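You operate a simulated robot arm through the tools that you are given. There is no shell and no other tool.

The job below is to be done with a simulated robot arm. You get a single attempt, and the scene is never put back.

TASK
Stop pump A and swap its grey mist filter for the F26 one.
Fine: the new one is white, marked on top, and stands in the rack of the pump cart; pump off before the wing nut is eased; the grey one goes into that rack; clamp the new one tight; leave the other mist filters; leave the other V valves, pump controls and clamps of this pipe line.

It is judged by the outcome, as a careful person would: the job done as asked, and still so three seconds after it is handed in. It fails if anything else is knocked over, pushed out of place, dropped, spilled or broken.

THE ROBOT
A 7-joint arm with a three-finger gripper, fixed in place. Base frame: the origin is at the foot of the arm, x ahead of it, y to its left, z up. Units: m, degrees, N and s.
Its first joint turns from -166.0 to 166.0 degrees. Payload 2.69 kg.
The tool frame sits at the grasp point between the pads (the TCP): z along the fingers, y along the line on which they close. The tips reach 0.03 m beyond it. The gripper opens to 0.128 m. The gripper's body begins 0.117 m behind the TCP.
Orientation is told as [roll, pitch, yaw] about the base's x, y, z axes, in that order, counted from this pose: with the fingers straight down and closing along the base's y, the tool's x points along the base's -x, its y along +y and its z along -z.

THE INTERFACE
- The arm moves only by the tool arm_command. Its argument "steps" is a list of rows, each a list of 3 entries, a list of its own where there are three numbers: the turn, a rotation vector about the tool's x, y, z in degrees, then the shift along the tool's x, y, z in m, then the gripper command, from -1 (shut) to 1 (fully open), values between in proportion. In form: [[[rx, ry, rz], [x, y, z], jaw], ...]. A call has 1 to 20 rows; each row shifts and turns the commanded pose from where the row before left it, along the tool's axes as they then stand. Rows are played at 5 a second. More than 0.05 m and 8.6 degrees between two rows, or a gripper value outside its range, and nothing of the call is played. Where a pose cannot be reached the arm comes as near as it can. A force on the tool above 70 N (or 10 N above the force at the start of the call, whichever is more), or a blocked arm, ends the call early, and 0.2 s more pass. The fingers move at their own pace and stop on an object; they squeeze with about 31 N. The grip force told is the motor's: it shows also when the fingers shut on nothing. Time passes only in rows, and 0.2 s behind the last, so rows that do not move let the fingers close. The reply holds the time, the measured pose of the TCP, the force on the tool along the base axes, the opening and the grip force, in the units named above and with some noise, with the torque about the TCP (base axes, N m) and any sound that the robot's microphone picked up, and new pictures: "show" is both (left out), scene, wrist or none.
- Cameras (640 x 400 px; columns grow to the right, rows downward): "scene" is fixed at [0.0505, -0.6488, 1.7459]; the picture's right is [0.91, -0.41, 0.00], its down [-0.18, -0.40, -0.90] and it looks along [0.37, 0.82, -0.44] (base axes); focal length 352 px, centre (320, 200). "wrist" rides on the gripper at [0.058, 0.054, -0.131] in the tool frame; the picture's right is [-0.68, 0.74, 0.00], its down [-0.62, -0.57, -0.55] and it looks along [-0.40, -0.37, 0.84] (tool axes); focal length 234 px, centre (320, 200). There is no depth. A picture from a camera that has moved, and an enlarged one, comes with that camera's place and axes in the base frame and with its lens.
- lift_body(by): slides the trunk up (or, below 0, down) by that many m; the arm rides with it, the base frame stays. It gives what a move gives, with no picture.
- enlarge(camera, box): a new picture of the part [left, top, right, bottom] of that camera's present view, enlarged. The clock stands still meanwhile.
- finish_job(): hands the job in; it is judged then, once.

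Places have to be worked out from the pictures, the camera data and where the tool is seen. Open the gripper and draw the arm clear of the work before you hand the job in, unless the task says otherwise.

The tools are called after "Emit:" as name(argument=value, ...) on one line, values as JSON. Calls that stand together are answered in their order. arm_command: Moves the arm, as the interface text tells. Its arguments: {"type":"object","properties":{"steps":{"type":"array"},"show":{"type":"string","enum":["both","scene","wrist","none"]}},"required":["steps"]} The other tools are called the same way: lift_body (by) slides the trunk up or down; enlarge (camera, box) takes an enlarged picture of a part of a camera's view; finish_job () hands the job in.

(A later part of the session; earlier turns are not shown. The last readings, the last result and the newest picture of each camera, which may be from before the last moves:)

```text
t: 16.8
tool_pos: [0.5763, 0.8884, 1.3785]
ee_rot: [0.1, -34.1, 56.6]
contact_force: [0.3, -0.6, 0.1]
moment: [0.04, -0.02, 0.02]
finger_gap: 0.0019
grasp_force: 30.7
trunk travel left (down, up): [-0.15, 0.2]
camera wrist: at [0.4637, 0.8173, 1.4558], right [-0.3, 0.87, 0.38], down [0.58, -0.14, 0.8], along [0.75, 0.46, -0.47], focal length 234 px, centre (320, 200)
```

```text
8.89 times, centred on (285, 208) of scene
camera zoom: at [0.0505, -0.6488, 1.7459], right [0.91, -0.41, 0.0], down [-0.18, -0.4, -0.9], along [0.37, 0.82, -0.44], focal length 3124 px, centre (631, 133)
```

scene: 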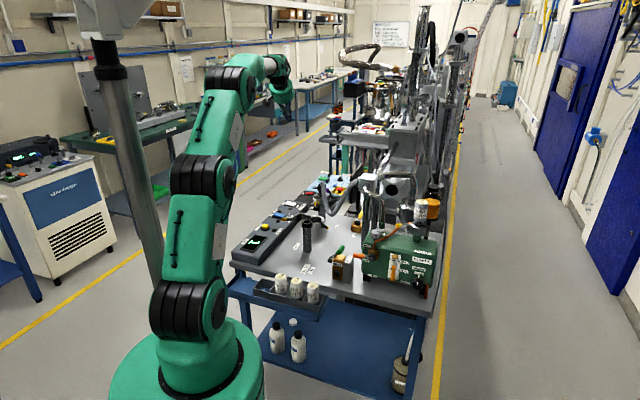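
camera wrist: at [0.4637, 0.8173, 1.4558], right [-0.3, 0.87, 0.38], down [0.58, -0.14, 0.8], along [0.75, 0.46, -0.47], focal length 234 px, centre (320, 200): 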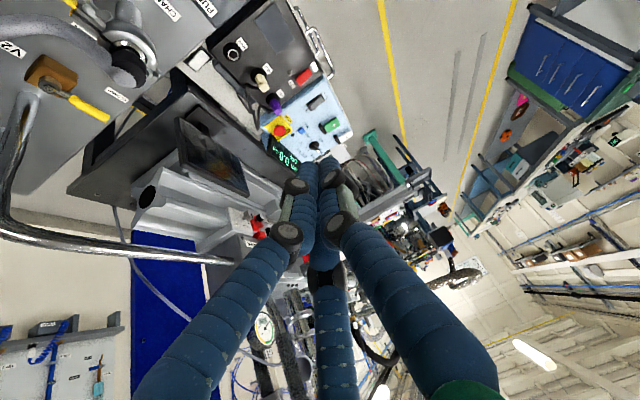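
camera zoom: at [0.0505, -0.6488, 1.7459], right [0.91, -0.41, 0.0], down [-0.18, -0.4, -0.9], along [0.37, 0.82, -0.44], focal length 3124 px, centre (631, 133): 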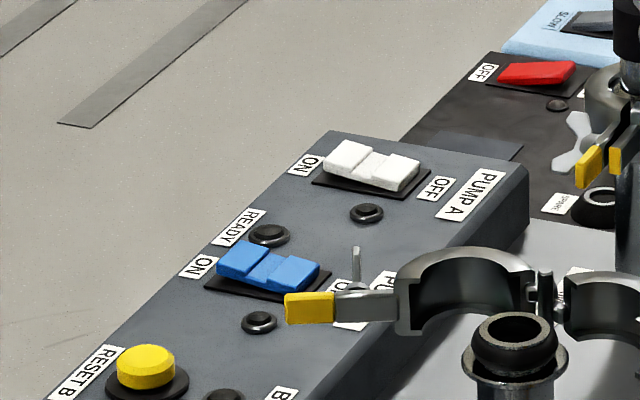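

Pump A is confirmed off (rocker on OFF, lamp dark). I now carry the same tilted orientation across at height to look at the filter clamp from the robot side.

Emit:
arm_command(steps=[[[0, 0, 0], [0.0275, -0.0359, -0.0185], -1], [[0, 0, 0], [0.0275, -0.0359, -0.0185], -1], [[0, 0, 0], [0.0275, -0.0359, -0.0185], -1], [[0, 0, 0], [0.0275, -0.0359, -0.0185], -1], [[0, 0, 0], [0.0275, -0.0359, -0.0185], -1], [[0, 0, 0], [0.0275, -0.0359, -0.0185], -1], [[0, 0, 0], [0.0275, -0.0359, -0.0185], -1], [[0, 0, 0], [0.0275, -0.0359, -0.0185], -1], [[0, 0, 0], [0.0275, -0.0359, -0.0185], -1], [[0, 0, 0], [0.0275, -0.0359, -0.0185], -1], [[0, 0, 0], [0.0275, -0.0359, -0.0185], -1], [[0, 0, 0], [0.0275, -0.0359, -0.0185], -1], [[0, 0, 0], [0.0275, -0.0359, -0.0185], -1], [[0, 0, 0], [0.0275, -0.0359, -0.0185], -1], [[0, 0, 0], [0.0275, -0.0359, -0.0185], -1], [[0, 0, 0], [0.0275, -0.0359, -0.0185], -1], [[0, 0, 0], [0.027, 0, 0.0415], -1], [[0, 0, 0], [0.027, 0, 0.0415], -1]])

Emit:
enlarge(camera="wrist", box=[200, 0, 400, 180])

```text
t: 20.6
tool_pos: [0.7648, 0.1316, 1.2805]
ee_rot: [0.0, -34.0, 56.4]
contact_force: [-0.7, 0.2, -0.9]
moment: [-0.01, 0.01, -0.02]
finger_gap: 0.002
grasp_force: 31.0
trunk travel left (down, up): [-0.15, 0.2]
camera wrist: at [0.652, 0.0591, 1.3565], right [-0.3, 0.87, 0.38], down [0.58, -0.14, 0.8], along [0.75, 0.46, -0.47], focal length 234 px, centre (320, 200)
```

scene: 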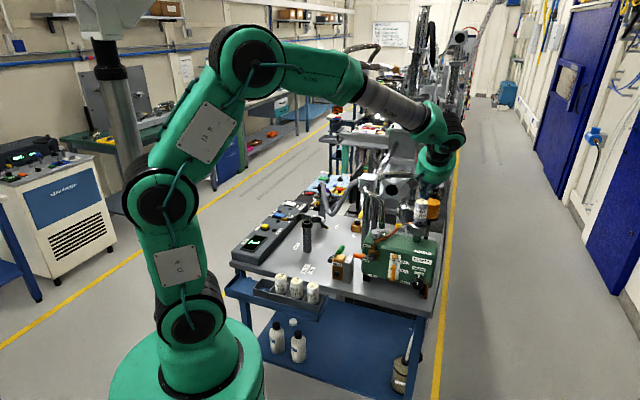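
wrist: 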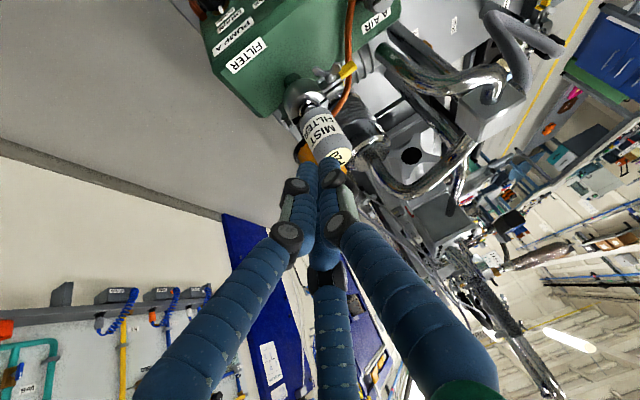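

```text
2.22 times, centred on (300, 90) of wrist
camera zoom: at [0.652, 0.0591, 1.3565], right [-0.3, 0.87, 0.38], down [0.58, -0.14, 0.8], along [0.75, 0.46, -0.47], focal length 520 px, centre (364, 444)
```

zoom: 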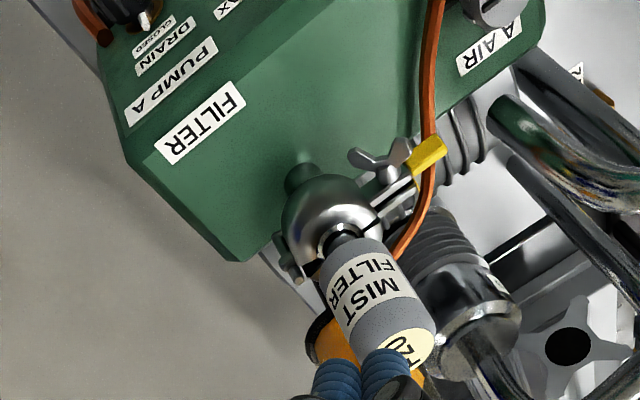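

Emit:
enlarge(camera="wrist", box=[280, 50, 370, 120])

Emit:
enlarge(camera="scene", box=[390, 190, 440, 225])

```text
5.71 times, centred on (325, 85) of wrist
camera zoom: at [0.652, 0.0591, 1.3565], right [-0.3, 0.87, 0.38], down [0.58, -0.14, 0.8], along [0.75, 0.46, -0.47], focal length 1338 px, centre (291, 857)
```

zoom: 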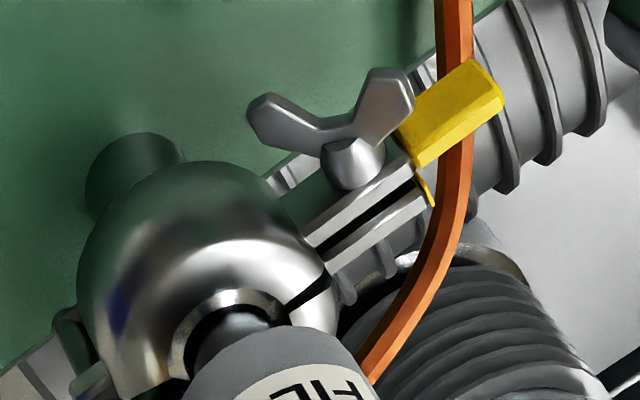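

```text
11.43 times, centred on (415, 208) of scene
camera zoom: at [0.0505, -0.6488, 1.7459], right [0.91, -0.41, 0.0], down [-0.18, -0.4, -0.9], along [0.37, 0.82, -0.44], focal length 4017 px, centre (-766, 114)
```

zoom: 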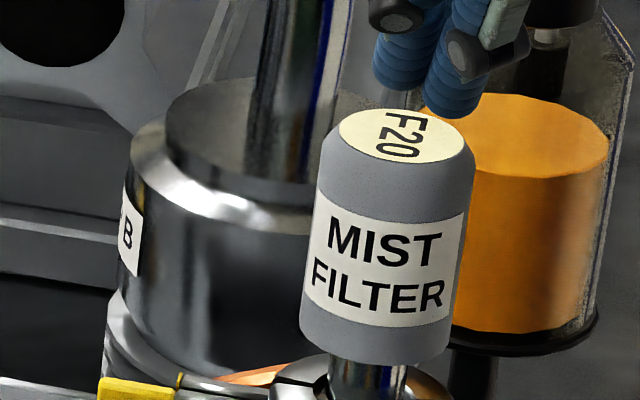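

From both views the wing nut is at about (0.773, 0.229, 1.096), its axis horizontal along (0.69, 0.72, 0) toward the robot. I back off, tilt the tool to horizontal along that axis, and start rolling it so that the pads can pinch the wing flats.

Emit:
arm_command(steps=[[[0, 0, 0], [0.015, 0.025, -0.0182], -1], [[0, 0, 0], [0.015, 0.025, -0.0182], -1], [[0, 0, 0], [0.015, 0.025, -0.0182], -1], [[0, -8, 0], [0, 0, 0], -1], [[0, -8, 0], [0, 0, 0], -1], [[0, -8, 0], [0, 0, 0], -1], [[0, -8, 0], [0, 0, 0], -1], [[0, -8, 0], [0, 0, 0], -1], [[0, -8, 0], [0, 0, 0], -1], [[0, -8, 0], [0, 0, 0], -1], [[5.1, 0, 0], [0, 0, 0], -1], [[5.1, 0, 0], [0, 0, 0], -1], [[0, 0, 8.5], [0, 0, 0], -1], [[0, 0, 8.5], [0, 0, 0], -1], [[0, 0, 8.5], [0, 0, 0], -1], [[0, 0, 8.5], [0, 0, 0], -1], [[0, 0, 8.5], [0, 0, 0], -1], [[0, 0, 8.5], [0, 0, 0], -1], [[0, 0, 8.5], [0, 0, 0], -1], [[0, 0, 8.5], [0, 0, 0], -1]])

```text
t: 24.8
tool_pos: [0.6643, 0.1152, 1.3007]
ee_rot: [90.0, -21.9, -43.8]
contact_force: [-0.5, -0.3, -0.9]
moment: [0.02, -0.01, -0.01]
finger_gap: 0.0023
grasp_force: 31.4
trunk travel left (down, up): [-0.15, 0.2]
camera wrist: at [0.5197, 0.0727, 1.3286], right [0.26, -0.24, 0.94], down [0.19, -0.94, -0.3], along [0.95, 0.25, -0.19], focal length 234 px, centre (320, 200)
```

scene: 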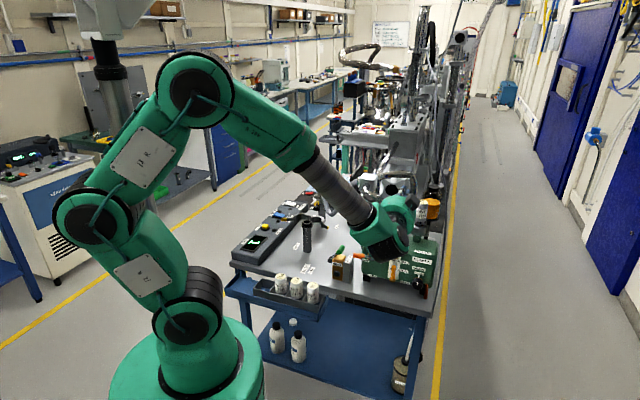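
wrist: 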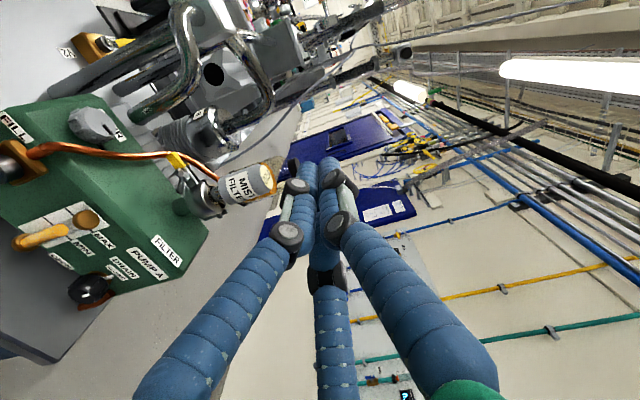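

Orientation reached well: the tool is horizontal along the nut axis. I take a close look at the clamp from here.

Emit:
enlarge(camera="wrist", box=[150, 130, 290, 240])

Emit:
enlarge(camera="wrist", box=[0, 90, 210, 310])

```text
3.64 times, centred on (220, 185) of wrist
camera zoom: at [0.5197, 0.0727, 1.3286], right [0.26, -0.24, 0.94], down [0.19, -0.94, -0.3], along [0.95, 0.25, -0.19], focal length 852 px, centre (684, 254)
```

zoom: 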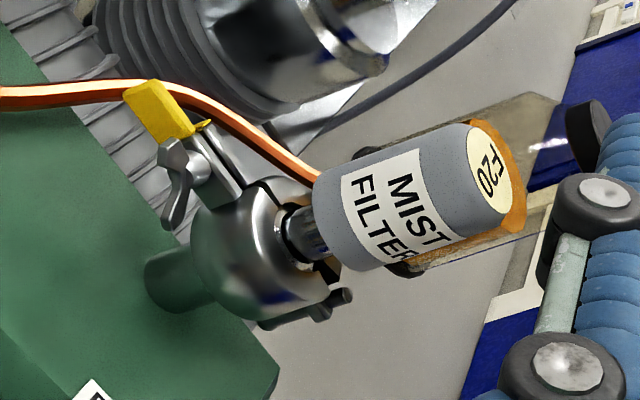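

```text
1.82 times, centred on (105, 200) of wrist
camera zoom: at [0.5197, 0.0727, 1.3286], right [0.26, -0.24, 0.94], down [0.19, -0.94, -0.3], along [0.95, 0.25, -0.19], focal length 426 px, centre (711, 200)
```

zoom: 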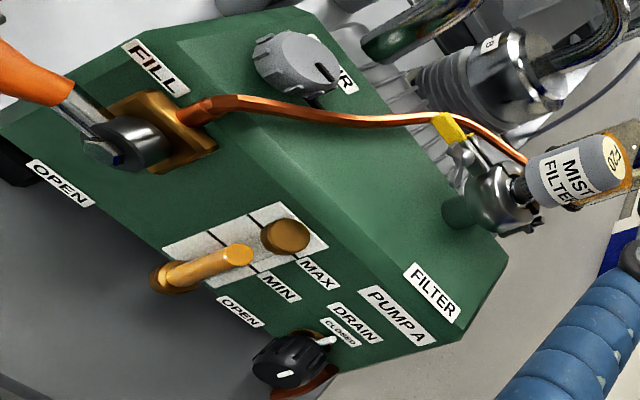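

The wing nut lies at about (0.774, 0.228, 1.096), wings tilted about 18° from horizontal. I finish the roll so the pads will lie along the wings, open to about 5 cm and lower to nut height 16 cm short of it.

Emit:
arm_command(steps=[[[0, 0, 8], [0, 0, 0], -0.22], [[0, 0, 8], [0, 0, 0], -0.22], [[0, 0, 8], [0, 0, 0], -0.22], [[0, 0, 8], [0, 0, 0], -0.22], [[0, 0, 8], [0, 0, 0], -0.22], [[0, 0, 0], [-0.0127, -0.039, 0], -0.22], [[0, 0, 0], [-0.0127, -0.039, 0], -0.22], [[0, 0, 0], [-0.0127, -0.039, 0], -0.22], [[0, 0, 0], [-0.0127, -0.039, 0], -0.22], [[0, 0, 0], [-0.0127, -0.039, 0], -0.22], [[0, 0, 0], [0, 0, 0], -0.22]])

Emit:
enlarge(camera="wrist", box=[220, 90, 420, 220])

Emit:
enlarge(camera="scene", box=[340, 180, 460, 280])

```text
t: 27.2
tool_pos: [0.6656, 0.1158, 1.0948]
ee_rot: [90.0, 18.0, -43.6]
contact_force: [0.4, -0.1, -1.9]
moment: [0.03, -0.02, 0.08]
finger_gap: 0.0499
grasp_force: 0.0
trunk travel left (down, up): [-0.15, 0.2]
camera wrist: at [0.5452, 0.0484, 1.1646], right [0.63, -0.6, 0.49], down [-0.08, -0.68, -0.73], along [0.77, 0.42, -0.48], focal length 234 px, centre (320, 200)
```

scene: 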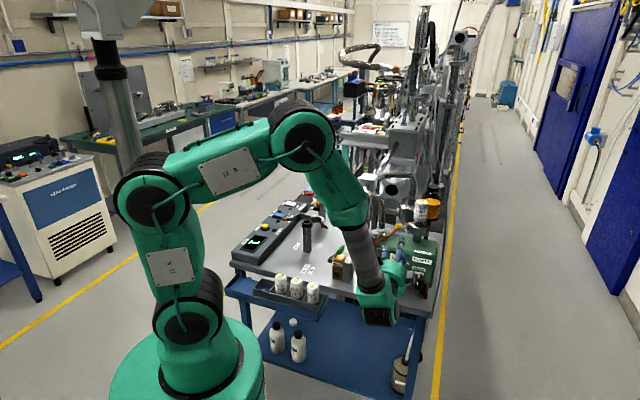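
wrist: 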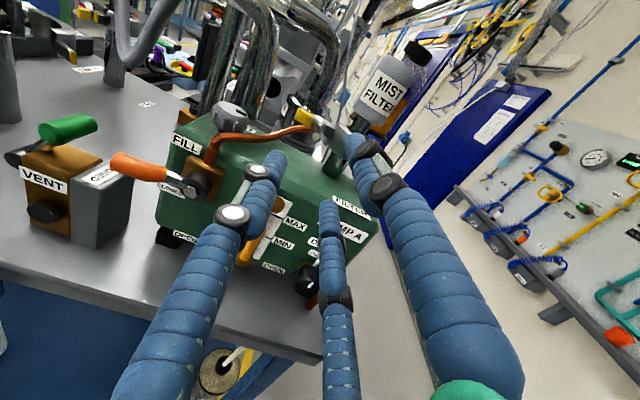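

```text
3.08 times, centred on (320, 155) of wrist
camera zoom: at [0.5452, 0.0484, 1.1646], right [0.63, -0.6, 0.49], down [-0.08, -0.68, -0.73], along [0.77, 0.42, -0.48], focal length 720 px, centre (320, 338)
```

zoom: 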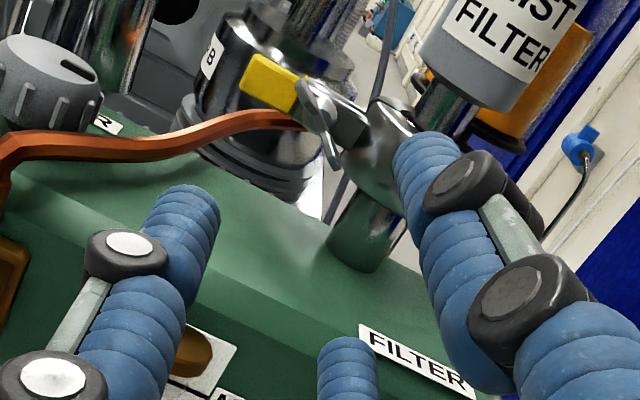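

```text
4.00 times, centred on (400, 230) of scene
camera zoom: at [0.0505, -0.6488, 1.7459], right [0.91, -0.41, 0.0], down [-0.18, -0.4, -0.9], along [0.37, 0.82, -0.44], focal length 1406 px, centre (0, 80)
```

zoom: 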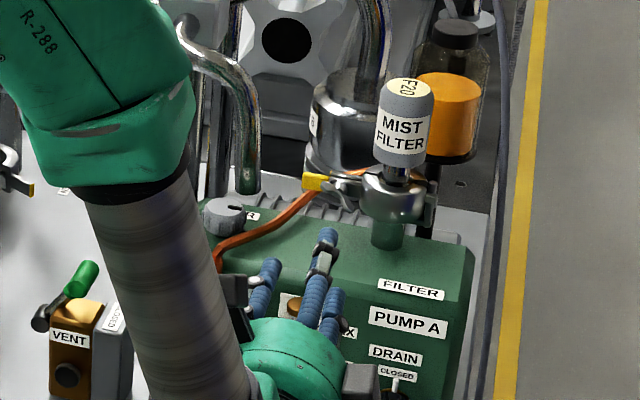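

Emit:
enlarge(camera="wrist", box=[295, 100, 355, 140])

Emit:
enlarge(camera="scene", box=[400, 216, 430, 236])

```text
10.00 times, centred on (325, 120) of wrist
camera zoom: at [0.5452, 0.0484, 1.1646], right [0.63, -0.6, 0.49], down [-0.08, -0.68, -0.73], along [0.77, 0.42, -0.48], focal length 2342 px, centre (270, 1000)
```

zoom: 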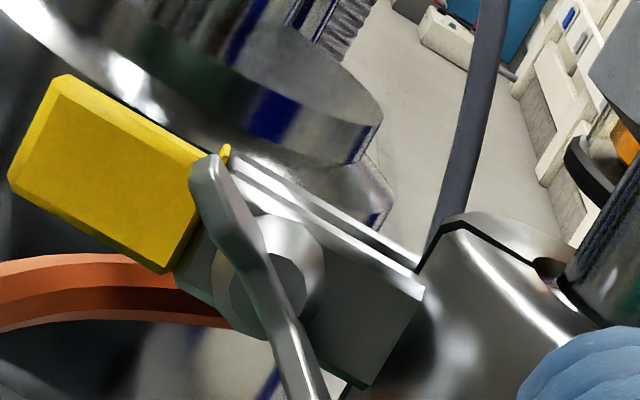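

```text
16.00 times, centred on (415, 226) of scene
camera zoom: at [0.0505, -0.6488, 1.7459], right [0.91, -0.41, 0.0], down [-0.18, -0.4, -0.9], along [0.37, 0.82, -0.44], focal length 5624 px, centre (-1200, -216)
```

zoom: 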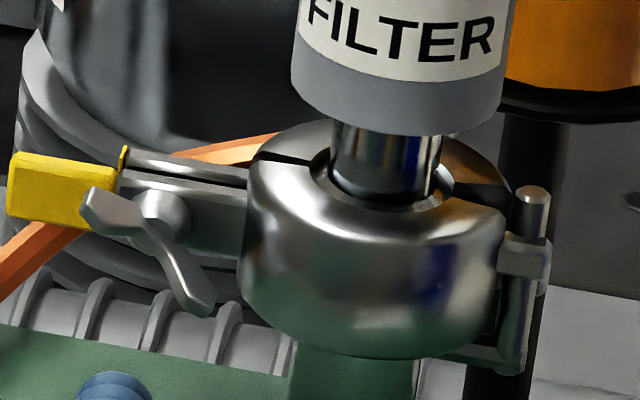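

Tip-to-tip the wings are actually 39° above the tab line, span about 3.4 cm, centre about (0.775, 0.227, 1.092). I roll another 21° and advance to 6–7 cm short.

Emit:
arm_command(steps=[[[0, 0, 7], [0, 0, 0], -0.22], [[0, 0, 7], [0, 0, 0], -0.22], [[0, 0, 7], [0, 0, 0], -0.22], [[0, 0, 0], [-0.0017, 0, 0.045], -0.22], [[0, 0, 0], [-0.0017, -0.001, 0.045], -0.22], [[0, 0, 0], [0, 0, 0], -0.22]])

Emit:
enlarge(camera="wrist", box=[230, 60, 410, 200])

Emit:
enlarge(camera="scene", box=[380, 200, 440, 250])

```text
t: 28.6
tool_pos: [0.7284, 0.1798, 1.0924]
ee_rot: [90.0, 39.0, -43.7]
contact_force: [0.3, 0.7, 0.4]
moment: [0.01, -0.01, 0.0]
finger_gap: 0.05
grasp_force: 0.0
trunk travel left (down, up): [-0.15, 0.2]
camera wrist: at [0.629, 0.0939, 1.171], right [0.72, -0.68, 0.15], down [-0.29, -0.48, -0.83], along [0.63, 0.55, -0.54], focal length 234 px, centre (320, 200)
```

scene: 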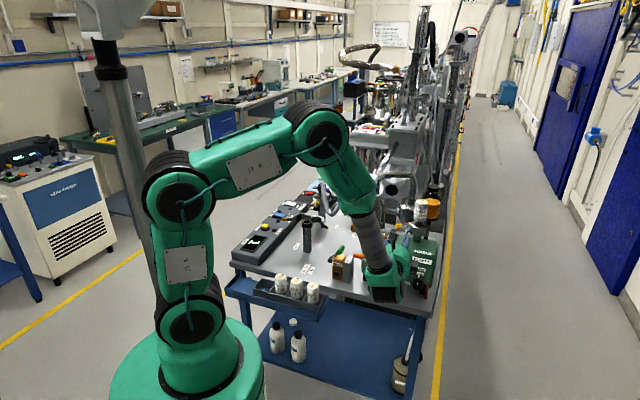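
wrist: 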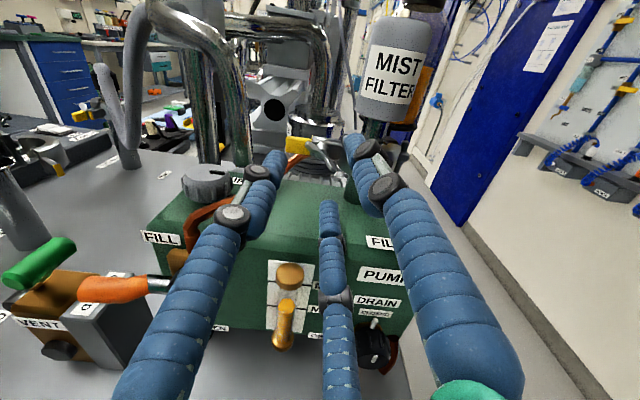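

```text
2.86 times, centred on (320, 130) of wrist
camera zoom: at [0.629, 0.0939, 1.171], right [0.72, -0.68, 0.15], down [-0.29, -0.48, -0.83], along [0.63, 0.55, -0.54], focal length 669 px, centre (320, 400)
```

zoom: 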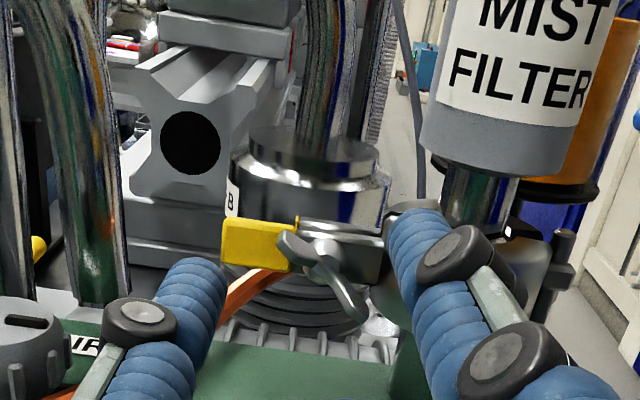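

```text
8.00 times, centred on (410, 225) of scene
camera zoom: at [0.0505, -0.6488, 1.7459], right [0.91, -0.41, 0.0], down [-0.18, -0.4, -0.9], along [0.37, 0.82, -0.44], focal length 2812 px, centre (-400, 0)
```

zoom: 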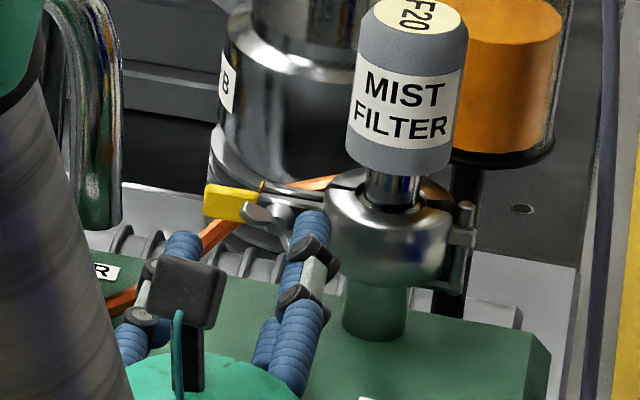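

Alignment is within a millimetre. I narrow the gap to about 3.4 cm and advance 3 cm.

Emit:
arm_command(steps=[[[0, 0, 0], [0, 0, 0], -0.47], [[0, 0, 0], [-0.0006, -0.0004, 0.01], -0.47], [[0, 0, 0], [0, 0, 0.01], -0.47], [[0, 0, 0], [0, 0, 0.01], -0.47], [[0, 0, 0], [0, 0, 0], -0.47]])

Emit:
enlarge(camera="wrist", box=[260, 100, 380, 200])

Emit:
enlarge(camera="scene", box=[395, 210, 435, 240])

```text
t: 29.8
tool_pos: [0.7494, 0.2012, 1.0921]
ee_rot: [90.0, 39.0, -43.8]
contact_force: [0.9, -0.1, -0.3]
moment: [0.0, -0.02, 0.01]
finger_gap: 0.0338
grasp_force: 0.1
trunk travel left (down, up): [-0.15, 0.2]
camera wrist: at [0.6497, 0.1147, 1.1708], right [0.72, -0.68, 0.15], down [-0.29, -0.48, -0.83], along [0.64, 0.55, -0.54], focal length 234 px, centre (320, 200)
```

scene: 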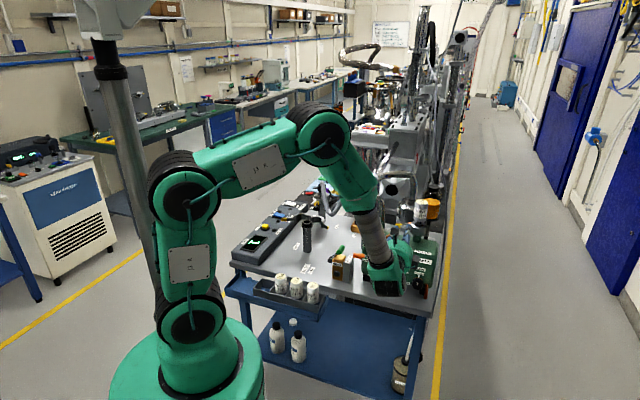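
wrist: 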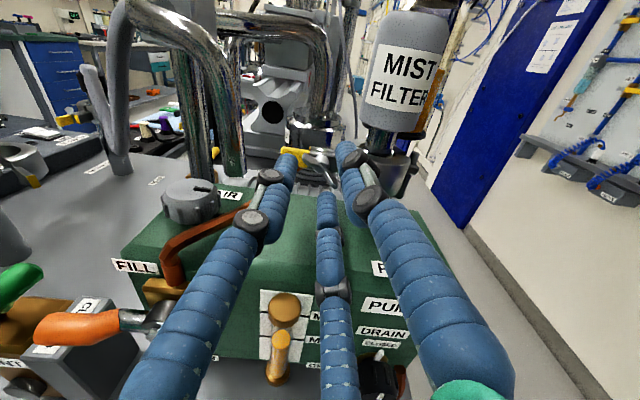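

```text
4.00 times, centred on (320, 150) of wrist
camera zoom: at [0.6497, 0.1147, 1.1708], right [0.72, -0.68, 0.15], down [-0.29, -0.48, -0.83], along [0.64, 0.55, -0.54], focal length 937 px, centre (320, 400)
```

zoom: 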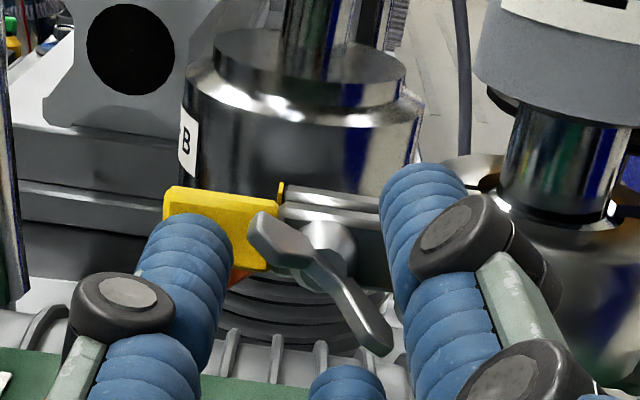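

```text
13.33 times, centred on (415, 225) of scene
camera zoom: at [0.0505, -0.6488, 1.7459], right [0.91, -0.41, 0.0], down [-0.18, -0.4, -0.9], along [0.37, 0.82, -0.44], focal length 4687 px, centre (-947, -133)
```

zoom: 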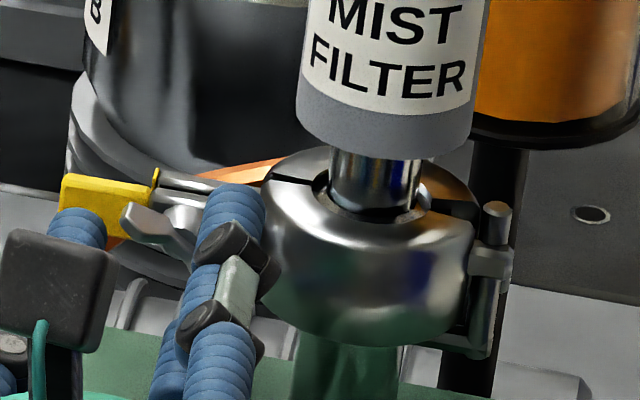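

The pads straddle the wings properly. I advance 1 cm more and close gently on the wing nut.

Emit:
arm_command(steps=[[[0, 0, 0], [0, 0, 0.005], -0.47], [[0, 0, 0], [0, 0, 0.005], -0.47], [[0, 0, 0], [0, 0, 0], -1], [[0, 0, 0], [0, 0, 0], -1], [[0, 0, 0], [0, 0, 0], -1]])

Emit:
enlarge(camera="wrist", box=[260, 100, 380, 200])

Emit:
enlarge(camera="scene", box=[395, 210, 435, 240])

```text
t: 31.1
tool_pos: [0.7496, 0.2155, 1.0935]
ee_rot: [90.0, 39.0, -42.9]
contact_force: [-27.1, 25.4, 12.9]
moment: [0.17, -0.21, 0.88]
finger_gap: 0.0083
grasp_force: 30.9
trunk travel left (down, up): [-0.15, 0.2]
stopped in row 5: the force on the tool passed its limit at 71 N (the readings are from after the stop); the commanded pose is now the measured one
camera wrist: at [0.6507, 0.1281, 1.171], right [0.73, -0.67, 0.15], down [-0.28, -0.49, -0.83], along [0.63, 0.56, -0.54], focal length 234 px, centre (320, 200)
```

scene: 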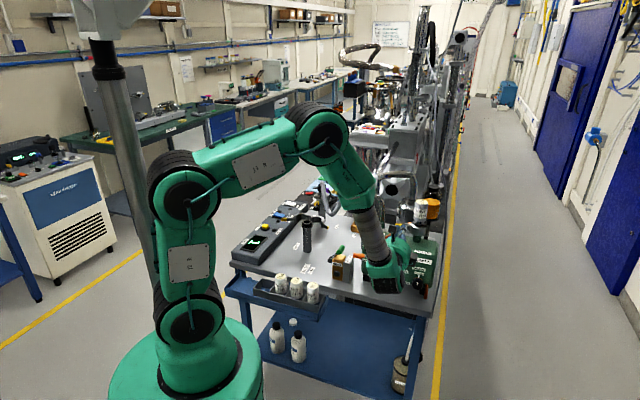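
wrist: 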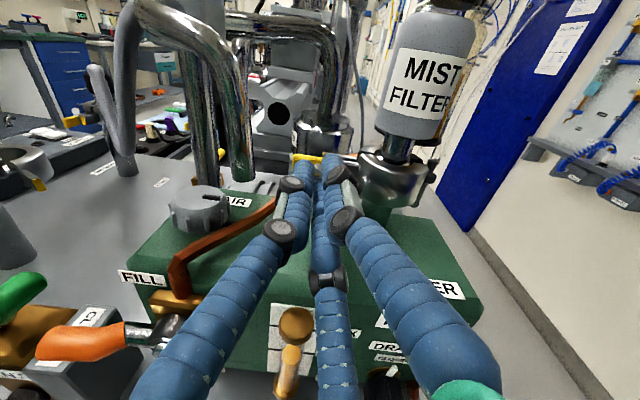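

```text
4.00 times, centred on (320, 150) of wrist
camera zoom: at [0.6507, 0.1281, 1.171], right [0.73, -0.67, 0.15], down [-0.28, -0.49, -0.83], along [0.63, 0.56, -0.54], focal length 937 px, centre (320, 400)
```

zoom: 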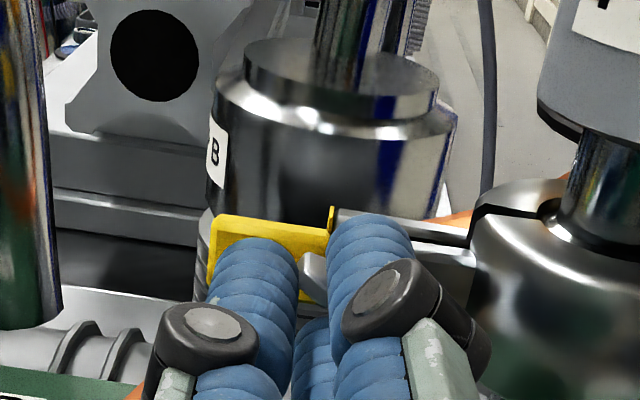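

```text
13.33 times, centred on (415, 225) of scene
camera zoom: at [0.0505, -0.6488, 1.7459], right [0.91, -0.41, 0.0], down [-0.18, -0.4, -0.9], along [0.37, 0.82, -0.44], focal length 4687 px, centre (-947, -133)
```

zoom: 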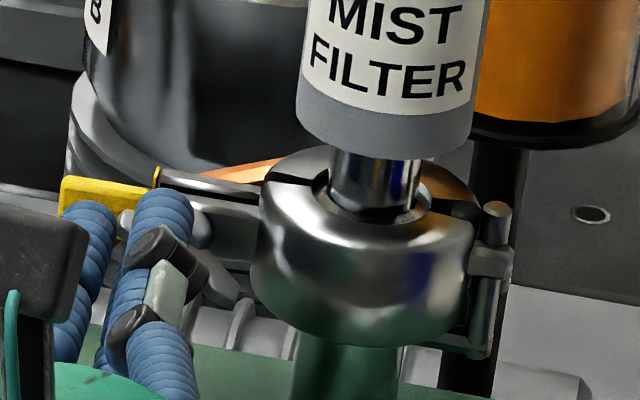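

The grip closed off-centre (the tool was pushed about 1 cm along the tabs, force limit). I open again and look at the nut before retrying.

Emit:
arm_command(steps=[[[0, 0, 0], [0, 0, 0], -0.4], [[0, 0, 0], [0, 0, 0], -0.4], [[0, 0, 0], [0, 0, -0.015], -0.4], [[0, 0, 0], [0, 0, 0], -0.4]])

Emit:
enlarge(camera="wrist", box=[260, 100, 380, 200])

Emit:
enlarge(camera="scene", box=[395, 210, 435, 240])

```text
t: 32.1
tool_pos: [0.7434, 0.2006, 1.0901]
ee_rot: [89.8, 39.0, -43.3]
contact_force: [0.5, 0.3, 0.0]
moment: [-0.01, 0.0, 0.02]
finger_gap: 0.0385
grasp_force: 0.1
trunk travel left (down, up): [-0.15, 0.2]
camera wrist: at [0.6443, 0.1125, 1.1696], right [0.72, -0.68, 0.15], down [-0.29, -0.48, -0.83], along [0.63, 0.55, -0.54], focal length 234 px, centre (320, 200)
```

scene: 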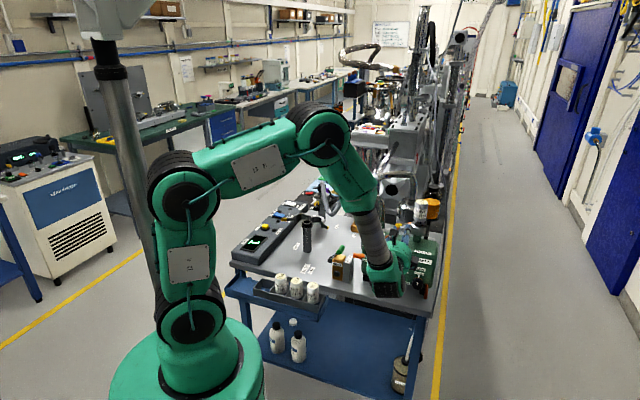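
wrist: 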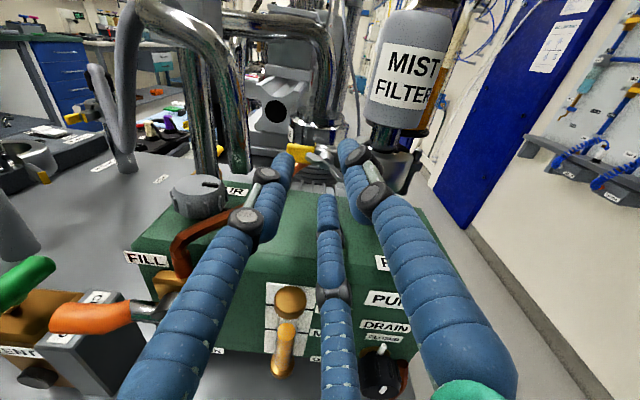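

```text
4.00 times, centred on (320, 150) of wrist
camera zoom: at [0.6443, 0.1125, 1.1696], right [0.72, -0.68, 0.15], down [-0.29, -0.48, -0.83], along [0.63, 0.55, -0.54], focal length 937 px, centre (320, 400)
```

zoom: 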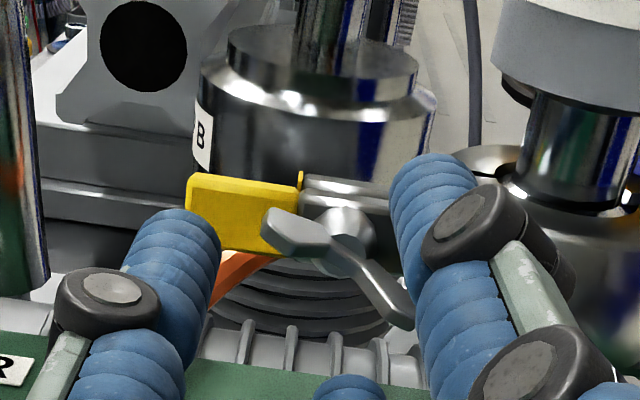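

```text
13.33 times, centred on (415, 225) of scene
camera zoom: at [0.0505, -0.6488, 1.7459], right [0.91, -0.41, 0.0], down [-0.18, -0.4, -0.9], along [0.37, 0.82, -0.44], focal length 4687 px, centre (-947, -133)
```

zoom: 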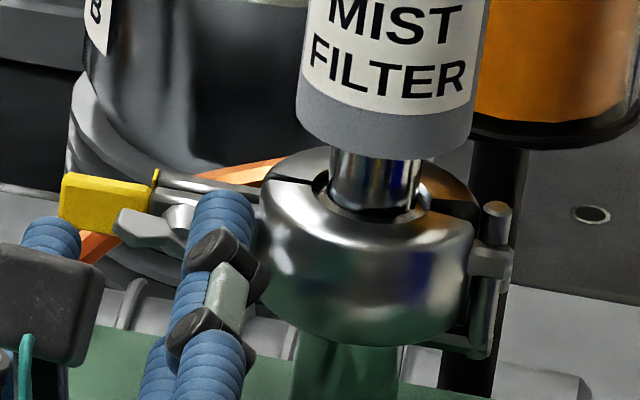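

The nut seems to have turned slightly already in the loosening direction. I'll use the two fingers as an open wrench instead: recentre on the nut axis, gap about 2.4 cm, advance, then roll counter-clockwise (as seen from the robot).

Emit:
arm_command(steps=[[[0, 0, 0], [-0.0035, 0.0028, 0], -0.6], [[0, 0, 0], [0, 0, 0], -0.6], [[0, 0, 0], [0, 0, 0.007], -0.6], [[0, 0, 0], [0, 0, 0.006], -0.6], [[0, 0, 0], [0, 0, 0], -0.6]])

Emit:
enlarge(camera="wrist", box=[260, 100, 380, 200])

```text
t: 33.3
tool_pos: [0.7531, 0.2077, 1.0907]
ee_rot: [89.8, 39.1, -43.3]
contact_force: [-25.8, -10.5, 1.2]
moment: [0.17, -0.04, 0.72]
finger_gap: 0.0336
grasp_force: 5.4
trunk travel left (down, up): [-0.15, 0.2]
camera wrist: at [0.6546, 0.1195, 1.1695], right [0.72, -0.68, 0.15], down [-0.29, -0.48, -0.83], along [0.63, 0.55, -0.54], focal length 234 px, centre (320, 200)
```

scene: 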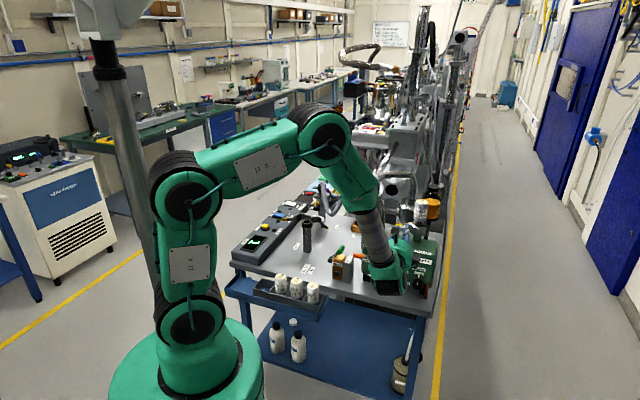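
wrist: 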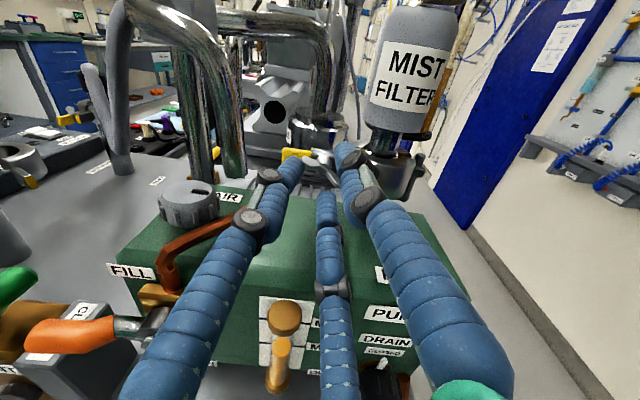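

```text
4.00 times, centred on (320, 150) of wrist
camera zoom: at [0.6546, 0.1195, 1.1695], right [0.72, -0.68, 0.15], down [-0.29, -0.48, -0.83], along [0.63, 0.55, -0.54], focal length 937 px, centre (320, 400)
```

zoom: 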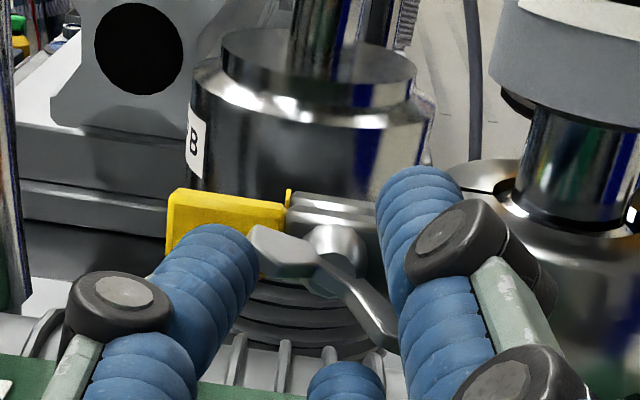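

The jaws were blocked by the wing tips, which tells me the three visible fingers are real. I back off 2 cm, open slightly, roll −6° and re-measure.

Emit:
arm_command(steps=[[[0, 0, 0], [0, 0, -0.01], -0.3], [[0, 0, 0], [0, 0, -0.01], -0.3], [[0, 0, -6], [0, 0, 0], -0.3], [[0, 0, 0], [0, 0, 0], -0.3]])

Emit:
enlarge(camera="wrist", box=[280, 100, 370, 180])

Emit:
enlarge(camera="scene", box=[395, 210, 435, 240])

```text
t: 34.3
tool_pos: [0.7423, 0.1942, 1.0908]
ee_rot: [89.9, 32.9, -43.3]
contact_force: [0.0, -0.6, -0.3]
moment: [-0.01, 0.0, 0.0]
finger_gap: 0.0448
grasp_force: 0.1
trunk travel left (down, up): [-0.15, 0.2]
camera wrist: at [0.637, 0.111, 1.168], right [0.71, -0.66, 0.25], down [-0.22, -0.54, -0.81], along [0.67, 0.52, -0.53], focal length 234 px, centre (320, 200)
```

scene: 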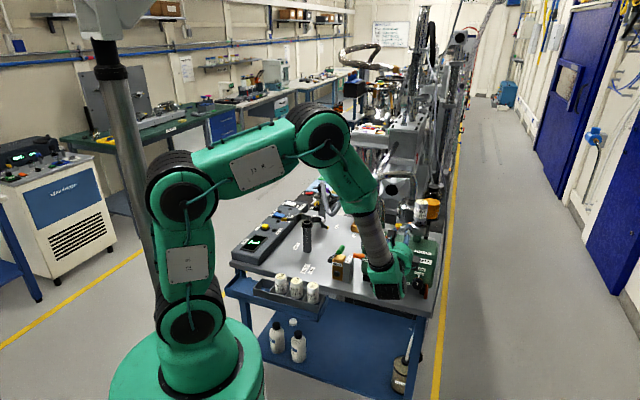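
wrist: 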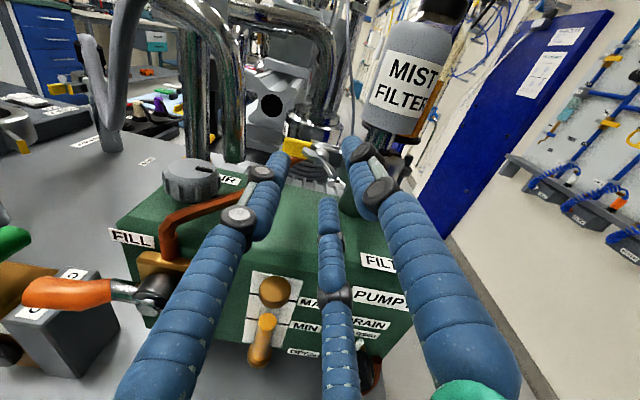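

```text
5.00 times, centred on (325, 140) of wrist
camera zoom: at [0.637, 0.111, 1.168], right [0.71, -0.66, 0.25], down [-0.22, -0.54, -0.81], along [0.67, 0.52, -0.53], focal length 1171 px, centre (295, 500)
```

zoom: 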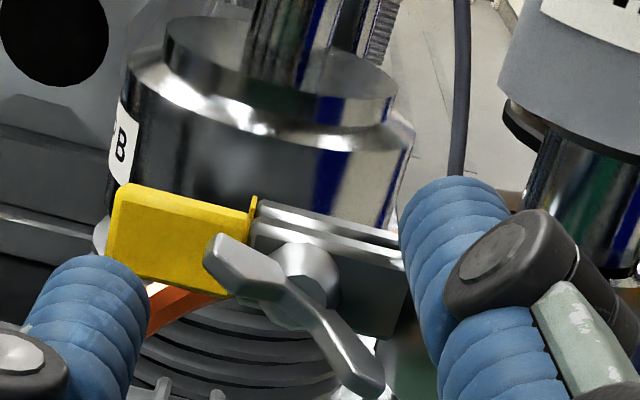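

```text
13.33 times, centred on (415, 225) of scene
camera zoom: at [0.0505, -0.6488, 1.7459], right [0.91, -0.41, 0.0], down [-0.18, -0.4, -0.9], along [0.37, 0.82, -0.44], focal length 4687 px, centre (-947, -133)
```

zoom: 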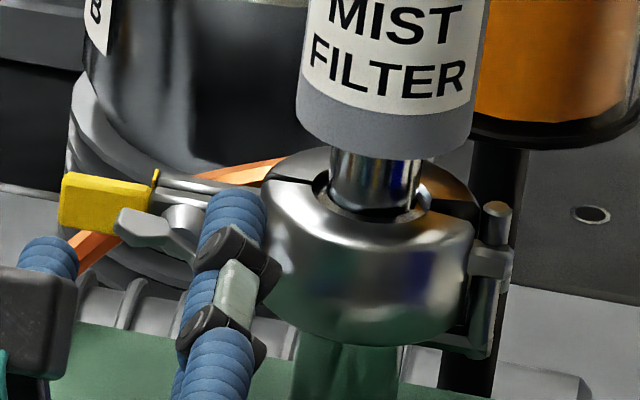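

The nut now sits at 26°, so it turned about 13° looser and moves. I roll −7° more, offset 4 mm so two fingers pass under the wings and the third over the hub, advance and close.

Emit:
arm_command(steps=[[[0, 0, -7], [0, 0, 0], -0.3], [[0, 0, 0], [-0.0004, -0.004, 0], -0.3], [[0, 0, 0], [0, 0, 0.01], -0.3], [[0, 0, 0], [0, 0, 0.009], -0.3], [[0, 0, 0], [0, 0, 0], -0.3]])

Emit:
enlarge(camera="wrist", box=[280, 100, 370, 180])

```text
t: 35.5
tool_pos: [0.7544, 0.2081, 1.0865]
ee_rot: [90.0, 26.0, -43.3]
contact_force: [0.5, -0.8, 0.5]
moment: [0.01, 0.03, 0.0]
finger_gap: 0.0443
grasp_force: 0.0
trunk travel left (down, up): [-0.15, 0.2]
camera wrist: at [0.6423, 0.1322, 1.1613], right [0.68, -0.64, 0.37], down [-0.15, -0.61, -0.78], along [0.72, 0.47, -0.51], focal length 234 px, centre (320, 200)
```

scene: 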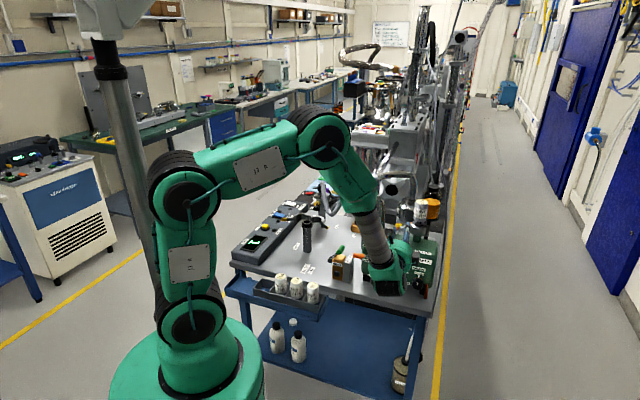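
wrist: 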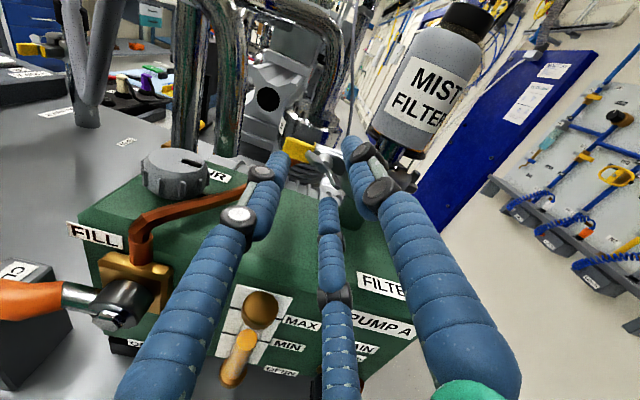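

```text
5.00 times, centred on (325, 140) of wrist
camera zoom: at [0.6423, 0.1322, 1.1613], right [0.68, -0.64, 0.37], down [-0.15, -0.61, -0.78], along [0.72, 0.47, -0.51], focal length 1171 px, centre (295, 500)
```

zoom: 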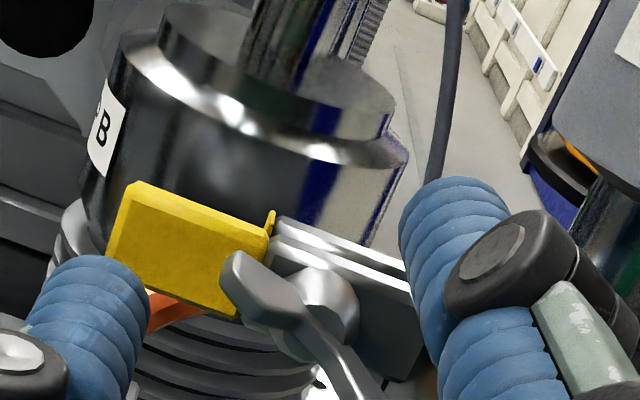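

No contact on the way in. I close in stages and watch.

Emit:
arm_command(steps=[[[0, 0, 0], [0, 0, 0], -0.5], [[0, 0, 0], [0, 0, 0], -0.6], [[0, 0, 0], [0, 0, 0], -0.65], [[0, 0, 0], [0, 0, 0], -0.65]])

Emit:
enlarge(camera="wrist", box=[280, 100, 370, 180])

Emit:
enlarge(camera="scene", box=[395, 210, 435, 240])

```text
t: 36.5
tool_pos: [0.7543, 0.2078, 1.0874]
ee_rot: [89.9, 26.0, -43.3]
contact_force: [0.5, 0.2, -0.4]
moment: [0.0, 0.02, 0.01]
finger_gap: 0.0222
grasp_force: 0.0
trunk travel left (down, up): [-0.15, 0.2]
camera wrist: at [0.6421, 0.1319, 1.1613], right [0.68, -0.64, 0.36], down [-0.15, -0.61, -0.78], along [0.72, 0.47, -0.51], focal length 234 px, centre (320, 200)
```

scene: 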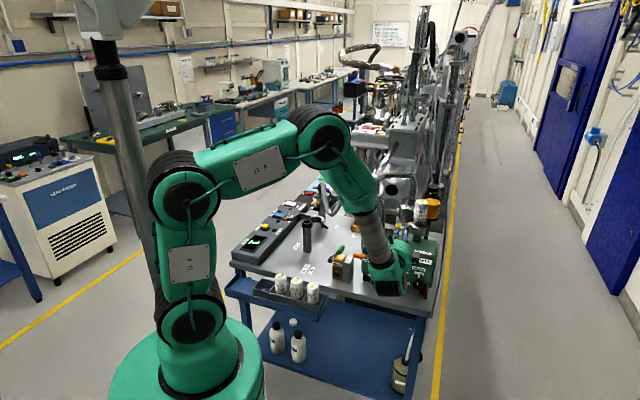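
wrist: 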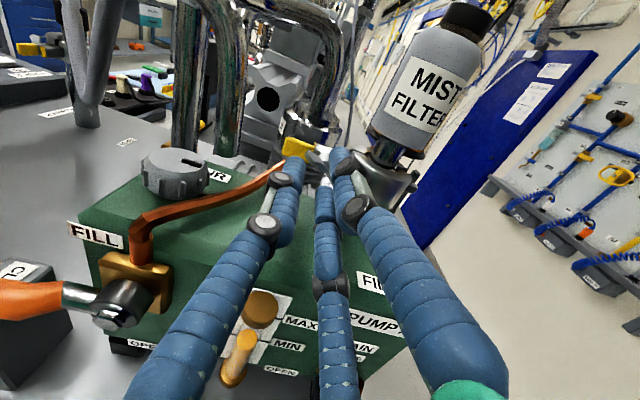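

```text
5.00 times, centred on (325, 140) of wrist
camera zoom: at [0.6421, 0.1319, 1.1613], right [0.68, -0.64, 0.36], down [-0.15, -0.61, -0.78], along [0.72, 0.47, -0.51], focal length 1171 px, centre (295, 500)
```

zoom: 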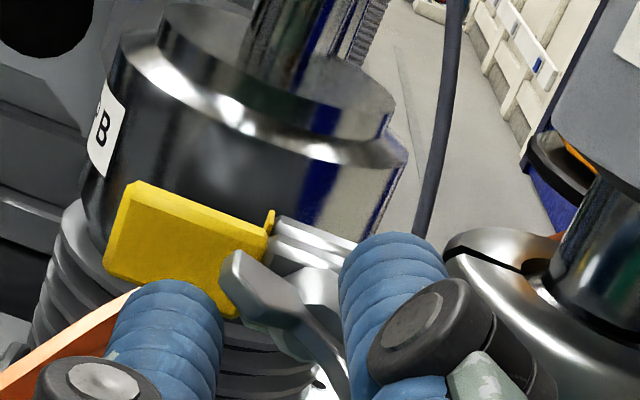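

```text
13.33 times, centred on (415, 225) of scene
camera zoom: at [0.0505, -0.6488, 1.7459], right [0.91, -0.41, 0.0], down [-0.18, -0.4, -0.9], along [0.37, 0.82, -0.44], focal length 4687 px, centre (-947, -133)
```

zoom: 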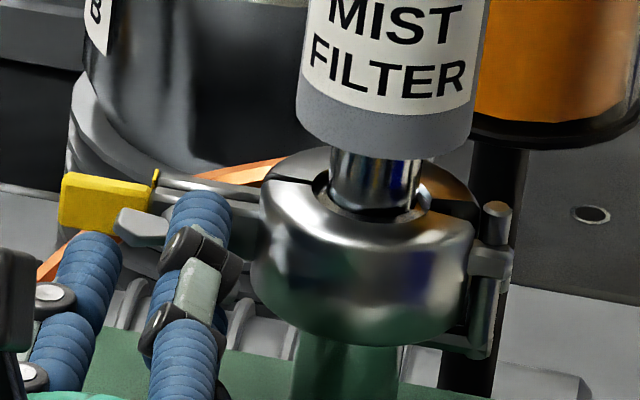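

No contact yet at 2.2 cm gap, with the wings between the fingers. I now roll −8° per row as a wrench, keeping the nut axis as centre.

Emit:
arm_command(steps=[[[0, 0, -8], [-0.0006, 0, 0], -0.7], [[0, 0, -8], [-0.0006, 0, 0], -0.7], [[0, 0, -8], [-0.0006, 0, 0], -0.7], [[0, 0, -8], [-0.0006, 0, 0], -0.7], [[0, 0, 0], [0, 0, 0], -0.7]])

Emit:
enlarge(camera="wrist", box=[280, 100, 370, 180])

Emit:
enlarge(camera="scene", box=[395, 210, 435, 240])

```text
t: 37.7
tool_pos: [0.7544, 0.2057, 1.0858]
ee_rot: [89.9, -6.1, -43.2]
contact_force: [-0.7, 0.1, -0.1]
moment: [0.01, 0.02, -0.03]
finger_gap: 0.0195
grasp_force: 0.4
trunk travel left (down, up): [-0.15, 0.2]
camera wrist: at [0.6185, 0.1541, 1.1339], right [0.43, -0.41, 0.8], down [0.11, -0.86, -0.5], along [0.89, 0.31, -0.33], focal length 234 px, centre (320, 200)
```

scene: 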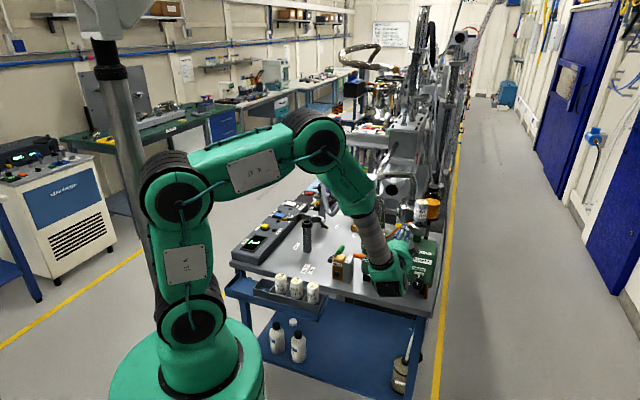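
wrist: 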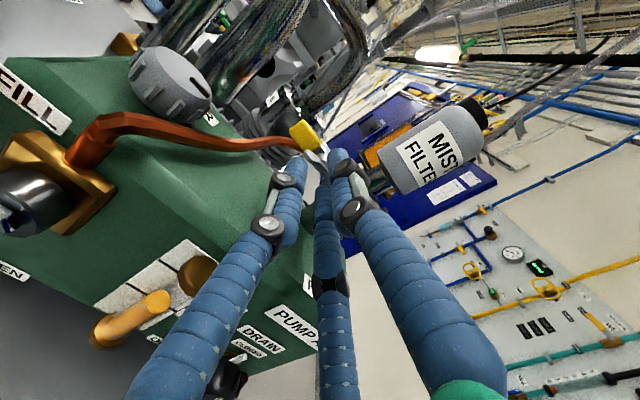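

```text
5.00 times, centred on (325, 140) of wrist
camera zoom: at [0.6185, 0.1541, 1.1339], right [0.43, -0.41, 0.8], down [0.11, -0.86, -0.5], along [0.89, 0.31, -0.33], focal length 1171 px, centre (295, 500)
```

zoom: 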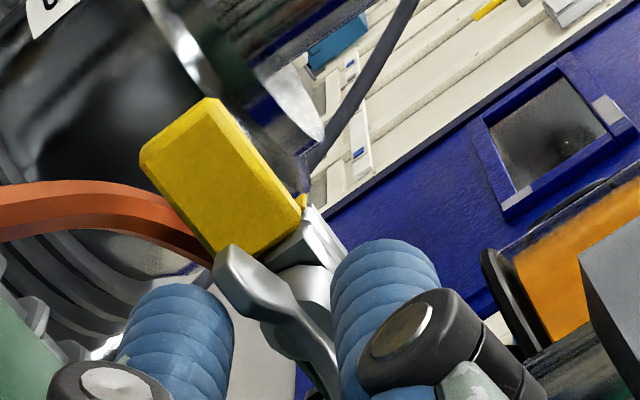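

```text
13.33 times, centred on (415, 225) of scene
camera zoom: at [0.0505, -0.6488, 1.7459], right [0.91, -0.41, 0.0], down [-0.18, -0.4, -0.9], along [0.37, 0.82, -0.44], focal length 4687 px, centre (-947, -133)
```

zoom: 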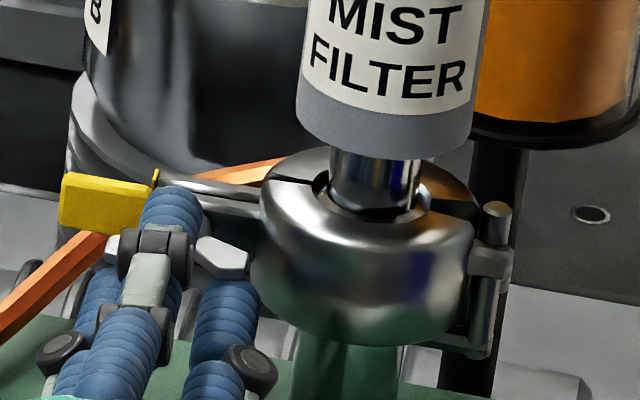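

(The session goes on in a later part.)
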